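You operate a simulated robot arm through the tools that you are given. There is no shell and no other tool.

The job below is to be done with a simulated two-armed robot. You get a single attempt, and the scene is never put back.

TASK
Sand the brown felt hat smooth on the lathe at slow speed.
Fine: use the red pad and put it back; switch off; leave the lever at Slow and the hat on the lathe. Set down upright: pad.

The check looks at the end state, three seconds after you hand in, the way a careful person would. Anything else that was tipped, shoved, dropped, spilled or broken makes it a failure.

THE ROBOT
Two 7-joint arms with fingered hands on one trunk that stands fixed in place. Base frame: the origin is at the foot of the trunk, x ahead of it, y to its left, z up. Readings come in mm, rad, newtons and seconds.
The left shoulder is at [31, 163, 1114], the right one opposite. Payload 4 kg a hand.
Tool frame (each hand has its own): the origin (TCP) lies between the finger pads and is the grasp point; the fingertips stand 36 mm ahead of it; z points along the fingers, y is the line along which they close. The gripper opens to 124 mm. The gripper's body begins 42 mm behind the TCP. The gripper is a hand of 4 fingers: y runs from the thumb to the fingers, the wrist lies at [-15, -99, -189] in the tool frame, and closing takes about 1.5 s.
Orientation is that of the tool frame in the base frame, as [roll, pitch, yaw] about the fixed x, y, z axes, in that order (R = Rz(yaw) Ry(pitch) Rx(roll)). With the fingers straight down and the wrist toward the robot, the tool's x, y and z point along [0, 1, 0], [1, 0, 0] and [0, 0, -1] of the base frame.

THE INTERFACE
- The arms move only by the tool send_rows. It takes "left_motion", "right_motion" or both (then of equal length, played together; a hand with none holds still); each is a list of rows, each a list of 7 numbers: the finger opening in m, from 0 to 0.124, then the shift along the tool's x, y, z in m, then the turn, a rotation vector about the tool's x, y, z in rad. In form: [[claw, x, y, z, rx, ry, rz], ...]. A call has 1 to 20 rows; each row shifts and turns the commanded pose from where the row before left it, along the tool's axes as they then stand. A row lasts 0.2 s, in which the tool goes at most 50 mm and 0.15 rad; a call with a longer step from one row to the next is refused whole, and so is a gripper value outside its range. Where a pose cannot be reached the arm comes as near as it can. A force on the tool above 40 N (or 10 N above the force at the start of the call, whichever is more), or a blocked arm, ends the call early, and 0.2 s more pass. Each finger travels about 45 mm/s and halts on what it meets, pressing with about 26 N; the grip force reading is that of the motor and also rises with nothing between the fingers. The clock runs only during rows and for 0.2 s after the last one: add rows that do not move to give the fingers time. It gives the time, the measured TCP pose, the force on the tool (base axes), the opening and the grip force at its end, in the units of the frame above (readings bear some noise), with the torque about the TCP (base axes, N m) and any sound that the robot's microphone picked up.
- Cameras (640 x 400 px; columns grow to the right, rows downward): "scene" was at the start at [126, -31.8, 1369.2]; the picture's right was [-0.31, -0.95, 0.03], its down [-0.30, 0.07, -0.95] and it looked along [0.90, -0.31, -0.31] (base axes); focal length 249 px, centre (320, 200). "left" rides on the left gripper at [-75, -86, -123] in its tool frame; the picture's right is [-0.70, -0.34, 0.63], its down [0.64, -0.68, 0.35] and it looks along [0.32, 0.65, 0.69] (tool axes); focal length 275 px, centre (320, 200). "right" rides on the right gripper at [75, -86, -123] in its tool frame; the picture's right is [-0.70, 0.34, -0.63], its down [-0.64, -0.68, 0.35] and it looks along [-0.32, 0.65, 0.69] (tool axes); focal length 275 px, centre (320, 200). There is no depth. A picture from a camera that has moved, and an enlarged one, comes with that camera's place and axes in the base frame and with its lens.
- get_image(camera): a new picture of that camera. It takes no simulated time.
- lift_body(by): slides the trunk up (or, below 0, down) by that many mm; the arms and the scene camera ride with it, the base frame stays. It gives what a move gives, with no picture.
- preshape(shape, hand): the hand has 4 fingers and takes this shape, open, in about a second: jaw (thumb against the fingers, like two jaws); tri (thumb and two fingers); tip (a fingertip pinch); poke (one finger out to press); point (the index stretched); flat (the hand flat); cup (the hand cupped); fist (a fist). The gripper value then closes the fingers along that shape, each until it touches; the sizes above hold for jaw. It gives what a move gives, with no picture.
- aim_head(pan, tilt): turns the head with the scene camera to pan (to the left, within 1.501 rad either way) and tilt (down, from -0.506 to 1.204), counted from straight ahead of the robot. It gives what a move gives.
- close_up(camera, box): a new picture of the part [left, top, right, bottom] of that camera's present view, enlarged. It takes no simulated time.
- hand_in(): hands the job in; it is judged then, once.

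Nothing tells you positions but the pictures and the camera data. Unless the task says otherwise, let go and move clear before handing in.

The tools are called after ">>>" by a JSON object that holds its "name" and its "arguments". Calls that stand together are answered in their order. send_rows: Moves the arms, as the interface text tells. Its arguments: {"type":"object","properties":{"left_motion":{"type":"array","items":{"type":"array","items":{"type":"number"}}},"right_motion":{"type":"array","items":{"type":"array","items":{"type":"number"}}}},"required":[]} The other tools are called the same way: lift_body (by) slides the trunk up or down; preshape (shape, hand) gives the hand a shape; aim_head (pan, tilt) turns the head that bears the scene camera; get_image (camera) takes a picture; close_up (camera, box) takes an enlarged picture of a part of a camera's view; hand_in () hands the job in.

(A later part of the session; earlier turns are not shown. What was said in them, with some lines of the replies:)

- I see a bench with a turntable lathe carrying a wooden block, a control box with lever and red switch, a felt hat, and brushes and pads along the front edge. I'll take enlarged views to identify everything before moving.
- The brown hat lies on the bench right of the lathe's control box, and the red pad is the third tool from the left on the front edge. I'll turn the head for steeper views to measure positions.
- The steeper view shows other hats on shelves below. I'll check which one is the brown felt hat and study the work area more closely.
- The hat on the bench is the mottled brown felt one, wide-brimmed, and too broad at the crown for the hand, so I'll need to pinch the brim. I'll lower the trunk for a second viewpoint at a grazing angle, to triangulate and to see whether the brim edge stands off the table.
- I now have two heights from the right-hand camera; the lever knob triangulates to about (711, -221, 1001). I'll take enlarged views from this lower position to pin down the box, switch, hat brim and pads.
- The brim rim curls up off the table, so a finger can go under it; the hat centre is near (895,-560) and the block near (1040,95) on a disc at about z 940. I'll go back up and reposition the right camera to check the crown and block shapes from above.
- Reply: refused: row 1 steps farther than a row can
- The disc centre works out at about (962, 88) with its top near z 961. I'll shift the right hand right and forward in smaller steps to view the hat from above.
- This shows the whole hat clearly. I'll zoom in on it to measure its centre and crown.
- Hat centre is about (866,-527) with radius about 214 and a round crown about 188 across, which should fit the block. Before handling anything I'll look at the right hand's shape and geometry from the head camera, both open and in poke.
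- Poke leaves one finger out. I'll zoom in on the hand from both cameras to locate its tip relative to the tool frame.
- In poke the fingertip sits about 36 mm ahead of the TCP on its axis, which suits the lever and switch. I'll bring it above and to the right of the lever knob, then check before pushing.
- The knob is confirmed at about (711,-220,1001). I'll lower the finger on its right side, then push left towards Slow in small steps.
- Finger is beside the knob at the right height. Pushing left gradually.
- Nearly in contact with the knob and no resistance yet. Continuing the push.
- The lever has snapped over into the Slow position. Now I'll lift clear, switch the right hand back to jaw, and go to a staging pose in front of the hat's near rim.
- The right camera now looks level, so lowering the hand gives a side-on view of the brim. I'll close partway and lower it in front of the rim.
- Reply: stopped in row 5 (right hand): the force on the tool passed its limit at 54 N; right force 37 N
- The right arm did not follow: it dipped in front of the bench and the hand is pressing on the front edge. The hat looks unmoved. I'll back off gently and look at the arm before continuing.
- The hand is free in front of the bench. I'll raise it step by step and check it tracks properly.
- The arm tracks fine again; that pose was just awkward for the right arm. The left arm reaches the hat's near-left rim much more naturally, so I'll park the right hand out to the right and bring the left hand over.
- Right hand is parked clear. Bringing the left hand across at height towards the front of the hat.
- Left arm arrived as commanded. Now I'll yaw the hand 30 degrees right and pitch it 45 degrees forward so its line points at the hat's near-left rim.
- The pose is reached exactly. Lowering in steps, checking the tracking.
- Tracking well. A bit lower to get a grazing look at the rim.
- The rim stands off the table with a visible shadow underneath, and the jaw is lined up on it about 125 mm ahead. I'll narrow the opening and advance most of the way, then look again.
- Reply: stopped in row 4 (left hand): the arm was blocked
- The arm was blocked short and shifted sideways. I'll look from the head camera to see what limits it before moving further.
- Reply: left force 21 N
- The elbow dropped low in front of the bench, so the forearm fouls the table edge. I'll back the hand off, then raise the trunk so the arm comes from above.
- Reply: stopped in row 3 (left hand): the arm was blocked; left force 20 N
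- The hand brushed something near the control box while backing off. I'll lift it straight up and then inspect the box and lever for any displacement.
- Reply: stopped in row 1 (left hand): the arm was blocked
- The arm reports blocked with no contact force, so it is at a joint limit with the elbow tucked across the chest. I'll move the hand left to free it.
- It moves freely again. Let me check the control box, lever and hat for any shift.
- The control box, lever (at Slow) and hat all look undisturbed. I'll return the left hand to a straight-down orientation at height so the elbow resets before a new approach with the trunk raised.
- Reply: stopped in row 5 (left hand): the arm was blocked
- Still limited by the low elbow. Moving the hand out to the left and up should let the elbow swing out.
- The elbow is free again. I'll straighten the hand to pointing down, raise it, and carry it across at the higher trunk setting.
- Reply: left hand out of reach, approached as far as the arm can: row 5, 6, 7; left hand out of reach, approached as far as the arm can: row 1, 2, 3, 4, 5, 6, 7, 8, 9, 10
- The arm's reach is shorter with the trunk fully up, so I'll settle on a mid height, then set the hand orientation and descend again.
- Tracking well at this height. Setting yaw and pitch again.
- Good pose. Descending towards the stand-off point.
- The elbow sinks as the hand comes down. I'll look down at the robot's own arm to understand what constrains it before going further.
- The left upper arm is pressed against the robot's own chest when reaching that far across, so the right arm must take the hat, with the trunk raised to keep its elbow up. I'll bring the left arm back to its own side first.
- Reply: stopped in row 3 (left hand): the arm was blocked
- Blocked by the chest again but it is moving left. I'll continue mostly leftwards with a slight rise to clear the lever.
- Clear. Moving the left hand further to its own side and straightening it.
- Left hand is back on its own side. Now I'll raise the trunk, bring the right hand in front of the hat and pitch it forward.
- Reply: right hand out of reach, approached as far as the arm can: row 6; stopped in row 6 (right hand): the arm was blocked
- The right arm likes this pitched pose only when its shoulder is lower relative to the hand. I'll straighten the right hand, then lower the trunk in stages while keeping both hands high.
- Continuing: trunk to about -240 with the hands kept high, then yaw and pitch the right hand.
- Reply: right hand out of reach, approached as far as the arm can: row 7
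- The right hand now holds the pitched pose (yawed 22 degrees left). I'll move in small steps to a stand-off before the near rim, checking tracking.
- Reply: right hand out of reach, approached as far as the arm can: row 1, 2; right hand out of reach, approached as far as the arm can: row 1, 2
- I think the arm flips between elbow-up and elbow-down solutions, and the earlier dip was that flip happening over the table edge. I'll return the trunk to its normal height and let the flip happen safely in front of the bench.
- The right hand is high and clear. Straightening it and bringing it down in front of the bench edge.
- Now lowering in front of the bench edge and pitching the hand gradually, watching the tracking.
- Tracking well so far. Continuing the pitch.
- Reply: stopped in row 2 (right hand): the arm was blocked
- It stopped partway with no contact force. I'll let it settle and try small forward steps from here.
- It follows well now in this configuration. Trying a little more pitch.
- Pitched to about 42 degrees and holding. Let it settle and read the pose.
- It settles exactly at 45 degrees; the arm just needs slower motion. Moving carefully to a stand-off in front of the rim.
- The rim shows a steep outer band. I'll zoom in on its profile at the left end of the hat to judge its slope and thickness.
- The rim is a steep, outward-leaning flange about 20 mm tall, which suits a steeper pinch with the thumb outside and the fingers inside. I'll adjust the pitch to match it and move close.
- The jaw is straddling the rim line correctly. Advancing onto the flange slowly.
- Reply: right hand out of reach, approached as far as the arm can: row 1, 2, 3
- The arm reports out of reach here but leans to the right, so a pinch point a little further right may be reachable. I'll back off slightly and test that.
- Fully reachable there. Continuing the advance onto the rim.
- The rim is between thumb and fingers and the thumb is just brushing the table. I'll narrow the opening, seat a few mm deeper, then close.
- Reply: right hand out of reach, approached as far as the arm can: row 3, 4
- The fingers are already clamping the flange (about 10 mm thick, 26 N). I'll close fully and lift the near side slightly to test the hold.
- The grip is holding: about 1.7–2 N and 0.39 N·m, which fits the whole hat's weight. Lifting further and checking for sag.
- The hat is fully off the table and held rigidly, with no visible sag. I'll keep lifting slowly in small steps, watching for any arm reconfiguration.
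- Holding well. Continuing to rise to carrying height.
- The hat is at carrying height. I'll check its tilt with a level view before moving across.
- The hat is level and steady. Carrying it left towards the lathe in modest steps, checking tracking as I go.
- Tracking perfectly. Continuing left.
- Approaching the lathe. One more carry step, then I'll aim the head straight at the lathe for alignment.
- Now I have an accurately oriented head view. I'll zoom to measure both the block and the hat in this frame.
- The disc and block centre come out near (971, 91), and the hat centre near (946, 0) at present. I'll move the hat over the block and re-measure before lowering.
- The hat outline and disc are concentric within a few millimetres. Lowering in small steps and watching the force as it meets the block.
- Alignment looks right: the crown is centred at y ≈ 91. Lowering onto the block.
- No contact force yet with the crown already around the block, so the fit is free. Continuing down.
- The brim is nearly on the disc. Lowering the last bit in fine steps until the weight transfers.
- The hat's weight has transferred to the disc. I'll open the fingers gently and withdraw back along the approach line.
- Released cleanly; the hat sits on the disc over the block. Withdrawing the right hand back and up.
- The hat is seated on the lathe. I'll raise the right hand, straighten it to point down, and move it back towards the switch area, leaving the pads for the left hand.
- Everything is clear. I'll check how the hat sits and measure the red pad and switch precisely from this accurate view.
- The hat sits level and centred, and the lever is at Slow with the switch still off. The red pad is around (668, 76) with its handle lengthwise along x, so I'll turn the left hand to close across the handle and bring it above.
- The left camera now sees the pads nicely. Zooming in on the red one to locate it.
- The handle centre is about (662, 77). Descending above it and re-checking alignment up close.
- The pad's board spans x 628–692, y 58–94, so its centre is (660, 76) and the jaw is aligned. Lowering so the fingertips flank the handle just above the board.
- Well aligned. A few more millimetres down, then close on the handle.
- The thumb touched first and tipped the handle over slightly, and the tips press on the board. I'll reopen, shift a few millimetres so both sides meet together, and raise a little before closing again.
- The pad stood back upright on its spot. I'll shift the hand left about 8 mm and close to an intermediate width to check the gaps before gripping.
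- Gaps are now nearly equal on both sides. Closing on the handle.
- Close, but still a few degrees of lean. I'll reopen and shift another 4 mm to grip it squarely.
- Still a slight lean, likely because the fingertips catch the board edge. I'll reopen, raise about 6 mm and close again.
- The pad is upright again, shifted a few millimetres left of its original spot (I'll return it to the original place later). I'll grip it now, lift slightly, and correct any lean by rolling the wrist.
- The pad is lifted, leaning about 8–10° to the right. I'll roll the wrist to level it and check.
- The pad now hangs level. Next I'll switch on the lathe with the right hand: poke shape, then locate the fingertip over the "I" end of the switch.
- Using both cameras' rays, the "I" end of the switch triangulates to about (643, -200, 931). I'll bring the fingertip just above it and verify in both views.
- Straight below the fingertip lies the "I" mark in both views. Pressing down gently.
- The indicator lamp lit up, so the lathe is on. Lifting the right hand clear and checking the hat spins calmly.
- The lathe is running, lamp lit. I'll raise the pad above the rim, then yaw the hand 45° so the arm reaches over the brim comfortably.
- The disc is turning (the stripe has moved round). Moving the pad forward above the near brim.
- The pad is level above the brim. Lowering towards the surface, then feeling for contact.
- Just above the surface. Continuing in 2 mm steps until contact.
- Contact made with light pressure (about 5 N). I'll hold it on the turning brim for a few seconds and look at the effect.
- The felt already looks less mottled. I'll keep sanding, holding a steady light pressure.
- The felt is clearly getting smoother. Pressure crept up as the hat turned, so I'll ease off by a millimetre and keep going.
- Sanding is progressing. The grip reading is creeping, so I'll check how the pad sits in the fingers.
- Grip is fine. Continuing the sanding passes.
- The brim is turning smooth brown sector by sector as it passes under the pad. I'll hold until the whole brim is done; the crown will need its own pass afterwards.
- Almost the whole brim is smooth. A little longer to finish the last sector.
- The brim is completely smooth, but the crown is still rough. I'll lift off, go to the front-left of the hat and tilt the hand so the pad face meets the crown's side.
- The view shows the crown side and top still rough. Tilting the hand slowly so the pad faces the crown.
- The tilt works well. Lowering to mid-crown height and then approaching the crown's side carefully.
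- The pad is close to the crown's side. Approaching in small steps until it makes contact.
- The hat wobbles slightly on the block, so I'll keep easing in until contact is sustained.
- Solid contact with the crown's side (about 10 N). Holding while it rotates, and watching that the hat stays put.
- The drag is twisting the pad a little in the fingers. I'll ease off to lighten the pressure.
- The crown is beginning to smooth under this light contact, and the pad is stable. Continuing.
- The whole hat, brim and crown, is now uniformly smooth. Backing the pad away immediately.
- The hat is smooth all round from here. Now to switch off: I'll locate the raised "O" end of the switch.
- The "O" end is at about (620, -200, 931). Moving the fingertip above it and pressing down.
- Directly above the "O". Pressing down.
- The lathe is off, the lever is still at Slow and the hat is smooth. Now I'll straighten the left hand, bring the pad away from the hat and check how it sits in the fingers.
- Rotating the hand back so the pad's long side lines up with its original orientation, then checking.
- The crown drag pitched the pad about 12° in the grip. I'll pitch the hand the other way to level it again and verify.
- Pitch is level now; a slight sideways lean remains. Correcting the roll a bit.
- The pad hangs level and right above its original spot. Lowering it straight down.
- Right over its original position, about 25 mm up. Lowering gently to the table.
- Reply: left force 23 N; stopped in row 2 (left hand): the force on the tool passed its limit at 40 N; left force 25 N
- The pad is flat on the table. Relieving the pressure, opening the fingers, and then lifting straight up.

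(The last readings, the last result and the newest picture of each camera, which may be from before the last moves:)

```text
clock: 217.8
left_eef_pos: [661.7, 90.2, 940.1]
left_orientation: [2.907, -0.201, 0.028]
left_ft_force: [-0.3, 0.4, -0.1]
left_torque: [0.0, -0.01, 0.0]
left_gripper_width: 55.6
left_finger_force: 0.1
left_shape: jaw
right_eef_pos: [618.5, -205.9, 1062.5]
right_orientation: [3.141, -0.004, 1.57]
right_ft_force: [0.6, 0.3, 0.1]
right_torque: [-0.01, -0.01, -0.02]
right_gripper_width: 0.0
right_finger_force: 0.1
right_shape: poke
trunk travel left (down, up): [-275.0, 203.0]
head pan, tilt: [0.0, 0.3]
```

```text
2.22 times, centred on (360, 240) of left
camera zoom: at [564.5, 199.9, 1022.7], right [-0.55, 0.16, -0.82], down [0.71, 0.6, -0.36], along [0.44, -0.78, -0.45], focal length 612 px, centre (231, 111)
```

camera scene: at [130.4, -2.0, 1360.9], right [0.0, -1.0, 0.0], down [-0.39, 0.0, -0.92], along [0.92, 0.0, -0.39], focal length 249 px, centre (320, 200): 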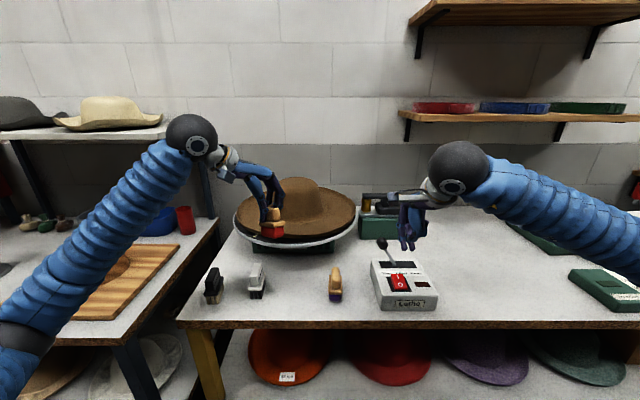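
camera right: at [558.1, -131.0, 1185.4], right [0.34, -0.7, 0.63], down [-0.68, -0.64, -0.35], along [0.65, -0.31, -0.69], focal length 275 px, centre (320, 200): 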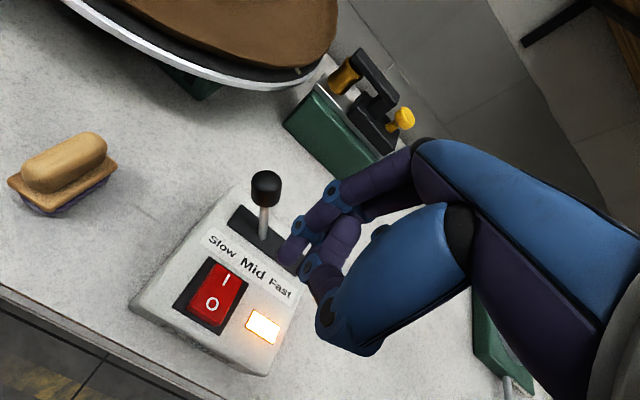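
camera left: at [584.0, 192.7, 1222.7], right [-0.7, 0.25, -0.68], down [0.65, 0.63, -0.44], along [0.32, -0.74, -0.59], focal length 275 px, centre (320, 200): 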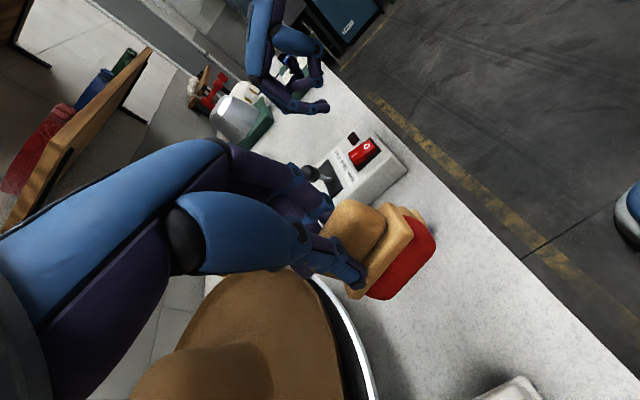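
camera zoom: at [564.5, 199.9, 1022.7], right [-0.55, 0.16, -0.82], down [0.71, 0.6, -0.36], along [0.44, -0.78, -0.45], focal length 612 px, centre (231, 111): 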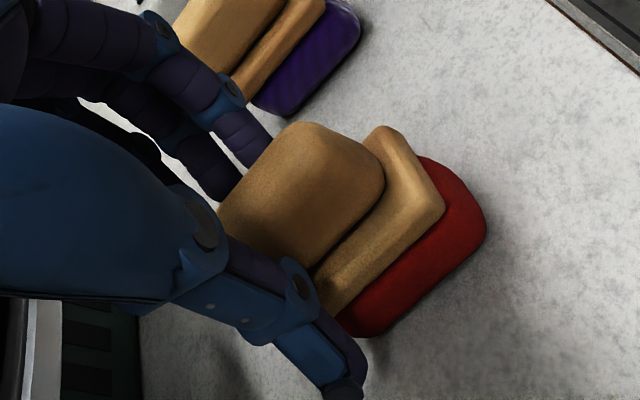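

The pad stands upright on its original spot. Lifting the left hand straight up and away.

>>> {"name": "send_rows", "arguments": {"left_motion": [[0.06, 0.002, 0.0023, -0.0095, 0, 0, 0], [0.06, 0.004, 0.0046, -0.0191, 0, 0, 0], [0.06, 0.006, 0.0068, -0.0286, 0, 0, 0], [0.06, 0.008, 0.0091, -0.0381, 0, 0, 0], [0.06, 0.008, 0.0091, -0.0381, 0, 0, 0], [0.06, 0.008, 0.0091, -0.0381, 0, 0, 0], [0.06, -0.01, -0.04, 0, 0, 0, 0], [0.06, -0.01, -0.04, 0, 0, 0, 0], [0.06, -0.01, -0.04, 0, 0, 0, 0], [0.06, 0, 0, 0, 0, 0, 0]]}}

>>> {"name": "send_rows", "arguments": {"right_motion": [[0, -0.01, -0.02, -0.04, 0, 0, 0], [0, -0.02, -0.02, -0.03, 0, 0, 0], [0, -0.03, -0.02, -0.01, 0, 0, 0], [0, -0.03, -0.02, 0, 0, 0, 0], [0, -0.03, -0.02, 0, 0, 0, 0]]}}

>>> {"name": "get_image", "arguments": {"camera": "scene"}}

>>> {"name": "close_up", "arguments": {"camera": "scene", "box": [190, 150, 450, 320]}}

```text
clock: 220.0
left_eef_pos: [633.9, 205.1, 1085.7]
left_orientation: [2.906, -0.201, 0.028]
left_ft_force: [0.9, -0.1, 0.3]
left_torque: [0.02, -0.01, -0.04]
left_gripper_width: 59.6
left_finger_force: 0.1
left_shape: jaw
right_eef_pos: [620.0, -206.8, 1062.2]
right_orientation: [-3.141, -0.003, 1.569]
right_ft_force: [0.3, -0.6, 1.1]
right_torque: [0.02, 0.0, 0.01]
right_gripper_width: 0.0
right_finger_force: 0.0
right_shape: poke
trunk travel left (down, up): [-275.0, 203.0]
head pan, tilt: [0.0, 0.3]
```

```text
clock: 221.2
left_eef_pos: [631.4, 206.6, 1087.9]
left_orientation: [2.907, -0.205, 0.03]
left_ft_force: [-1.6, -0.2, 0.9]
left_torque: [0.04, -0.01, 0.0]
left_gripper_width: 59.8
left_finger_force: 0.2
left_shape: jaw
right_eef_pos: [517.8, -325.6, 1142.8]
right_orientation: [3.14, -0.004, 1.57]
right_ft_force: [-0.6, -0.3, 0.2]
right_torque: [-0.02, 0.02, 0.02]
right_gripper_width: 0.0
right_finger_force: 0.1
right_shape: poke
trunk travel left (down, up): [-275.0, 203.0]
head pan, tilt: [0.0, 0.3]
```

```text
taken
camera scene: at [128.8, -3.1, 1361.2], right [0.0, -1.0, 0.0], down [-0.39, 0.0, -0.92], along [0.92, 0.0, -0.39], focal length 249 px, centre (320, 200)
```

scene: 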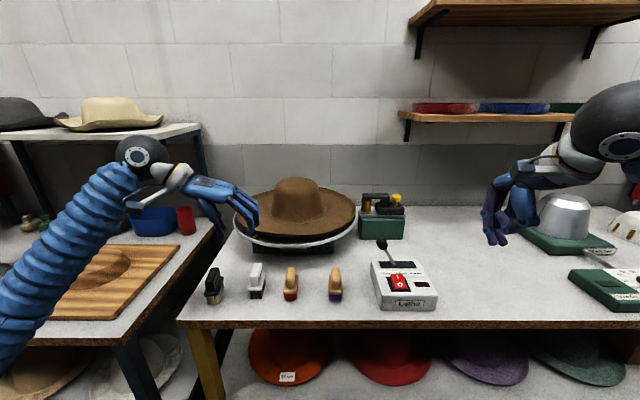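

```text
2.35 times, centred on (320, 235) of scene
camera zoom: at [128.8, -3.1, 1361.2], right [0.0, -1.0, 0.0], down [-0.39, 0.0, -0.92], along [0.92, 0.0, -0.39], focal length 586 px, centre (320, 118)
```

zoom: 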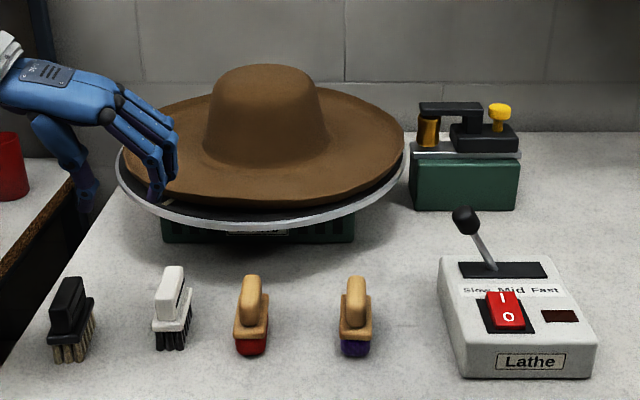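

Pad, switch, lever and hat are all as required. I'll move the left hand further clear and do a last inspection of the whole bench, including the right side.

>>> {"name": "send_rows", "arguments": {"left_motion": [[0.06, 0, -0.02, -0.035, 0, 0, 0], [0.06, 0, -0.02, -0.035, 0, 0, 0], [0.06, -0.01, -0.03, -0.03, 0, 0, 0], [0.06, -0.01, -0.03, -0.03, 0, 0, 0], [0.06, 0, 0, 0, 0, 0, 0]]}}

>>> {"name": "get_image", "arguments": {"camera": "scene"}}

>>> {"name": "close_up", "arguments": {"camera": "scene", "box": [200, 150, 380, 270]}}

>>> {"name": "aim_head", "arguments": {"pan": -0.6, "tilt": 0.45}}

>>> {"name": "get_image", "arguments": {"camera": "scene"}}

>>> {"name": "get_image", "arguments": {"camera": "left"}}

```text
clock: 222.4
left_eef_pos: [586.8, 331.6, 1184.0]
left_orientation: [2.907, -0.201, 0.027]
left_ft_force: [0.2, 0.3, 0.0]
left_torque: [-0.04, 0.0, 0.0]
left_gripper_width: 59.9
left_finger_force: 0.1
left_shape: jaw
right_eef_pos: [519.2, -325.4, 1142.7]
right_orientation: [3.141, -0.001, 1.569]
right_ft_force: [0.4, -0.5, 0.8]
right_torque: [0.03, -0.03, -0.02]
right_gripper_width: 0.0
right_finger_force: 0.0
right_shape: poke
trunk travel left (down, up): [-275.0, 203.0]
head pan, tilt: [0.0, 0.3]
```

```text
taken
camera scene: at [130.4, -2.6, 1360.8], right [0.0, -1.0, 0.0], down [-0.39, 0.0, -0.92], along [0.92, 0.0, -0.39], focal length 249 px, centre (320, 200)
```

scene: 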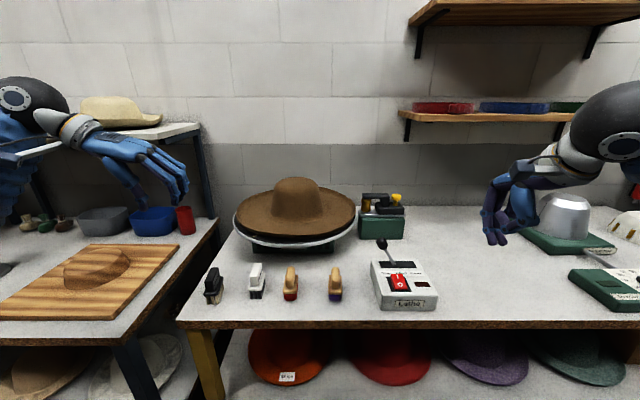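

```text
3.33 times, centred on (290, 210) of scene
camera zoom: at [130.4, -2.6, 1360.8], right [0.0, -1.0, 0.0], down [-0.39, 0.0, -0.92], along [0.92, 0.0, -0.39], focal length 831 px, centre (420, 167)
```

zoom: 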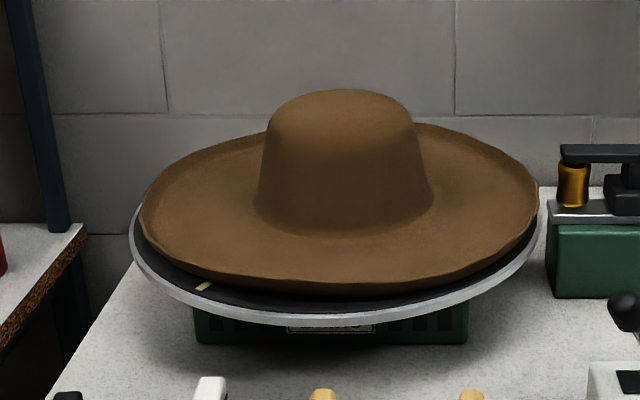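

```text
clock: 223.4
left_eef_pos: [587.5, 331.7, 1185.8]
left_orientation: [2.907, -0.202, 0.028]
left_ft_force: [0.6, 0.3, -1.0]
left_torque: [-0.01, -0.02, 0.02]
left_gripper_width: 59.9
left_finger_force: 0.1
left_shape: jaw
right_eef_pos: [518.9, -324.9, 1142.3]
right_orientation: [3.14, -0.004, 1.57]
right_ft_force: [0.6, 0.2, -0.7]
right_torque: [-0.03, -0.02, -0.03]
right_gripper_width: 0.3
right_finger_force: 0.1
right_shape: poke
trunk travel left (down, up): [-275.0, 203.0]
head pan, tilt: [-0.6, 0.45]
```

```text
taken
camera scene: at [111.1, -54.1, 1348.9], right [-0.56, -0.83, 0.06], down [-0.45, 0.25, -0.86], along [0.7, -0.51, -0.51], focal length 249 px, centre (320, 200)
```

scene: 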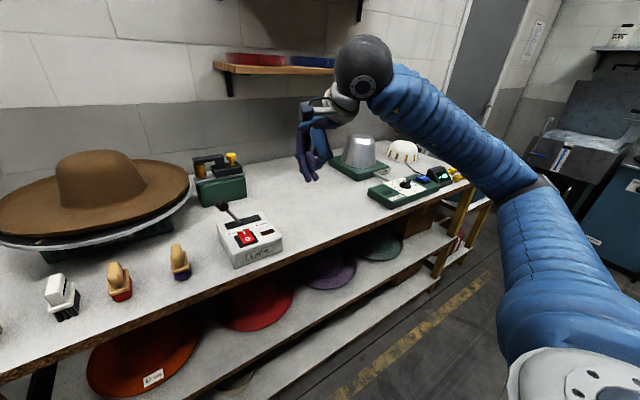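

```text
taken
camera left: at [490.3, 441.9, 1266.9], right [-0.55, 0.16, -0.82], down [0.71, 0.6, -0.36], along [0.44, -0.78, -0.45], focal length 275 px, centre (320, 200)
```

left: 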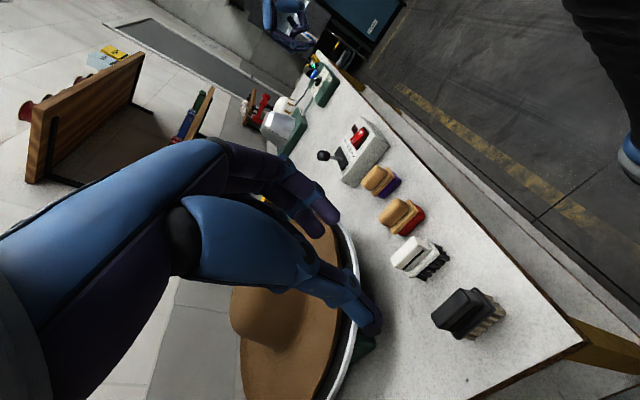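

Final check: the hat is smooth and seated on the lathe, the lever is at Slow and the switch is off with its lamp dark. The red pad stands upright in its place, nothing else has moved, and both hands are clear. Handing in.

>>> {"name": "hand_in", "arguments": {}}

```text
The job is handed in.
```

The brown felt hat is sanded smooth, brim and crown, and sits on the lathe. I have handed the job in, but no result came back.

- **Lathe:** it ran at Slow throughout. It is now switched off with the lamp dark, and the lever is still at Slow.
- **Red pad:** it stands upright on its original spot, within a couple of millimetres.
- **Hat:** it looked smooth from every angle I saw while it turned on the lathe. I did not inspect its far side on its own after it stopped.
- **Rest of the bench:** early on, the right hand pressed on the bench's front edge, and the left hand brushed something near the lathe control box. I saw nothing displaced afterwards, and the last pictures show nothing tipped or shoved.

Both hands are clear of the bench.
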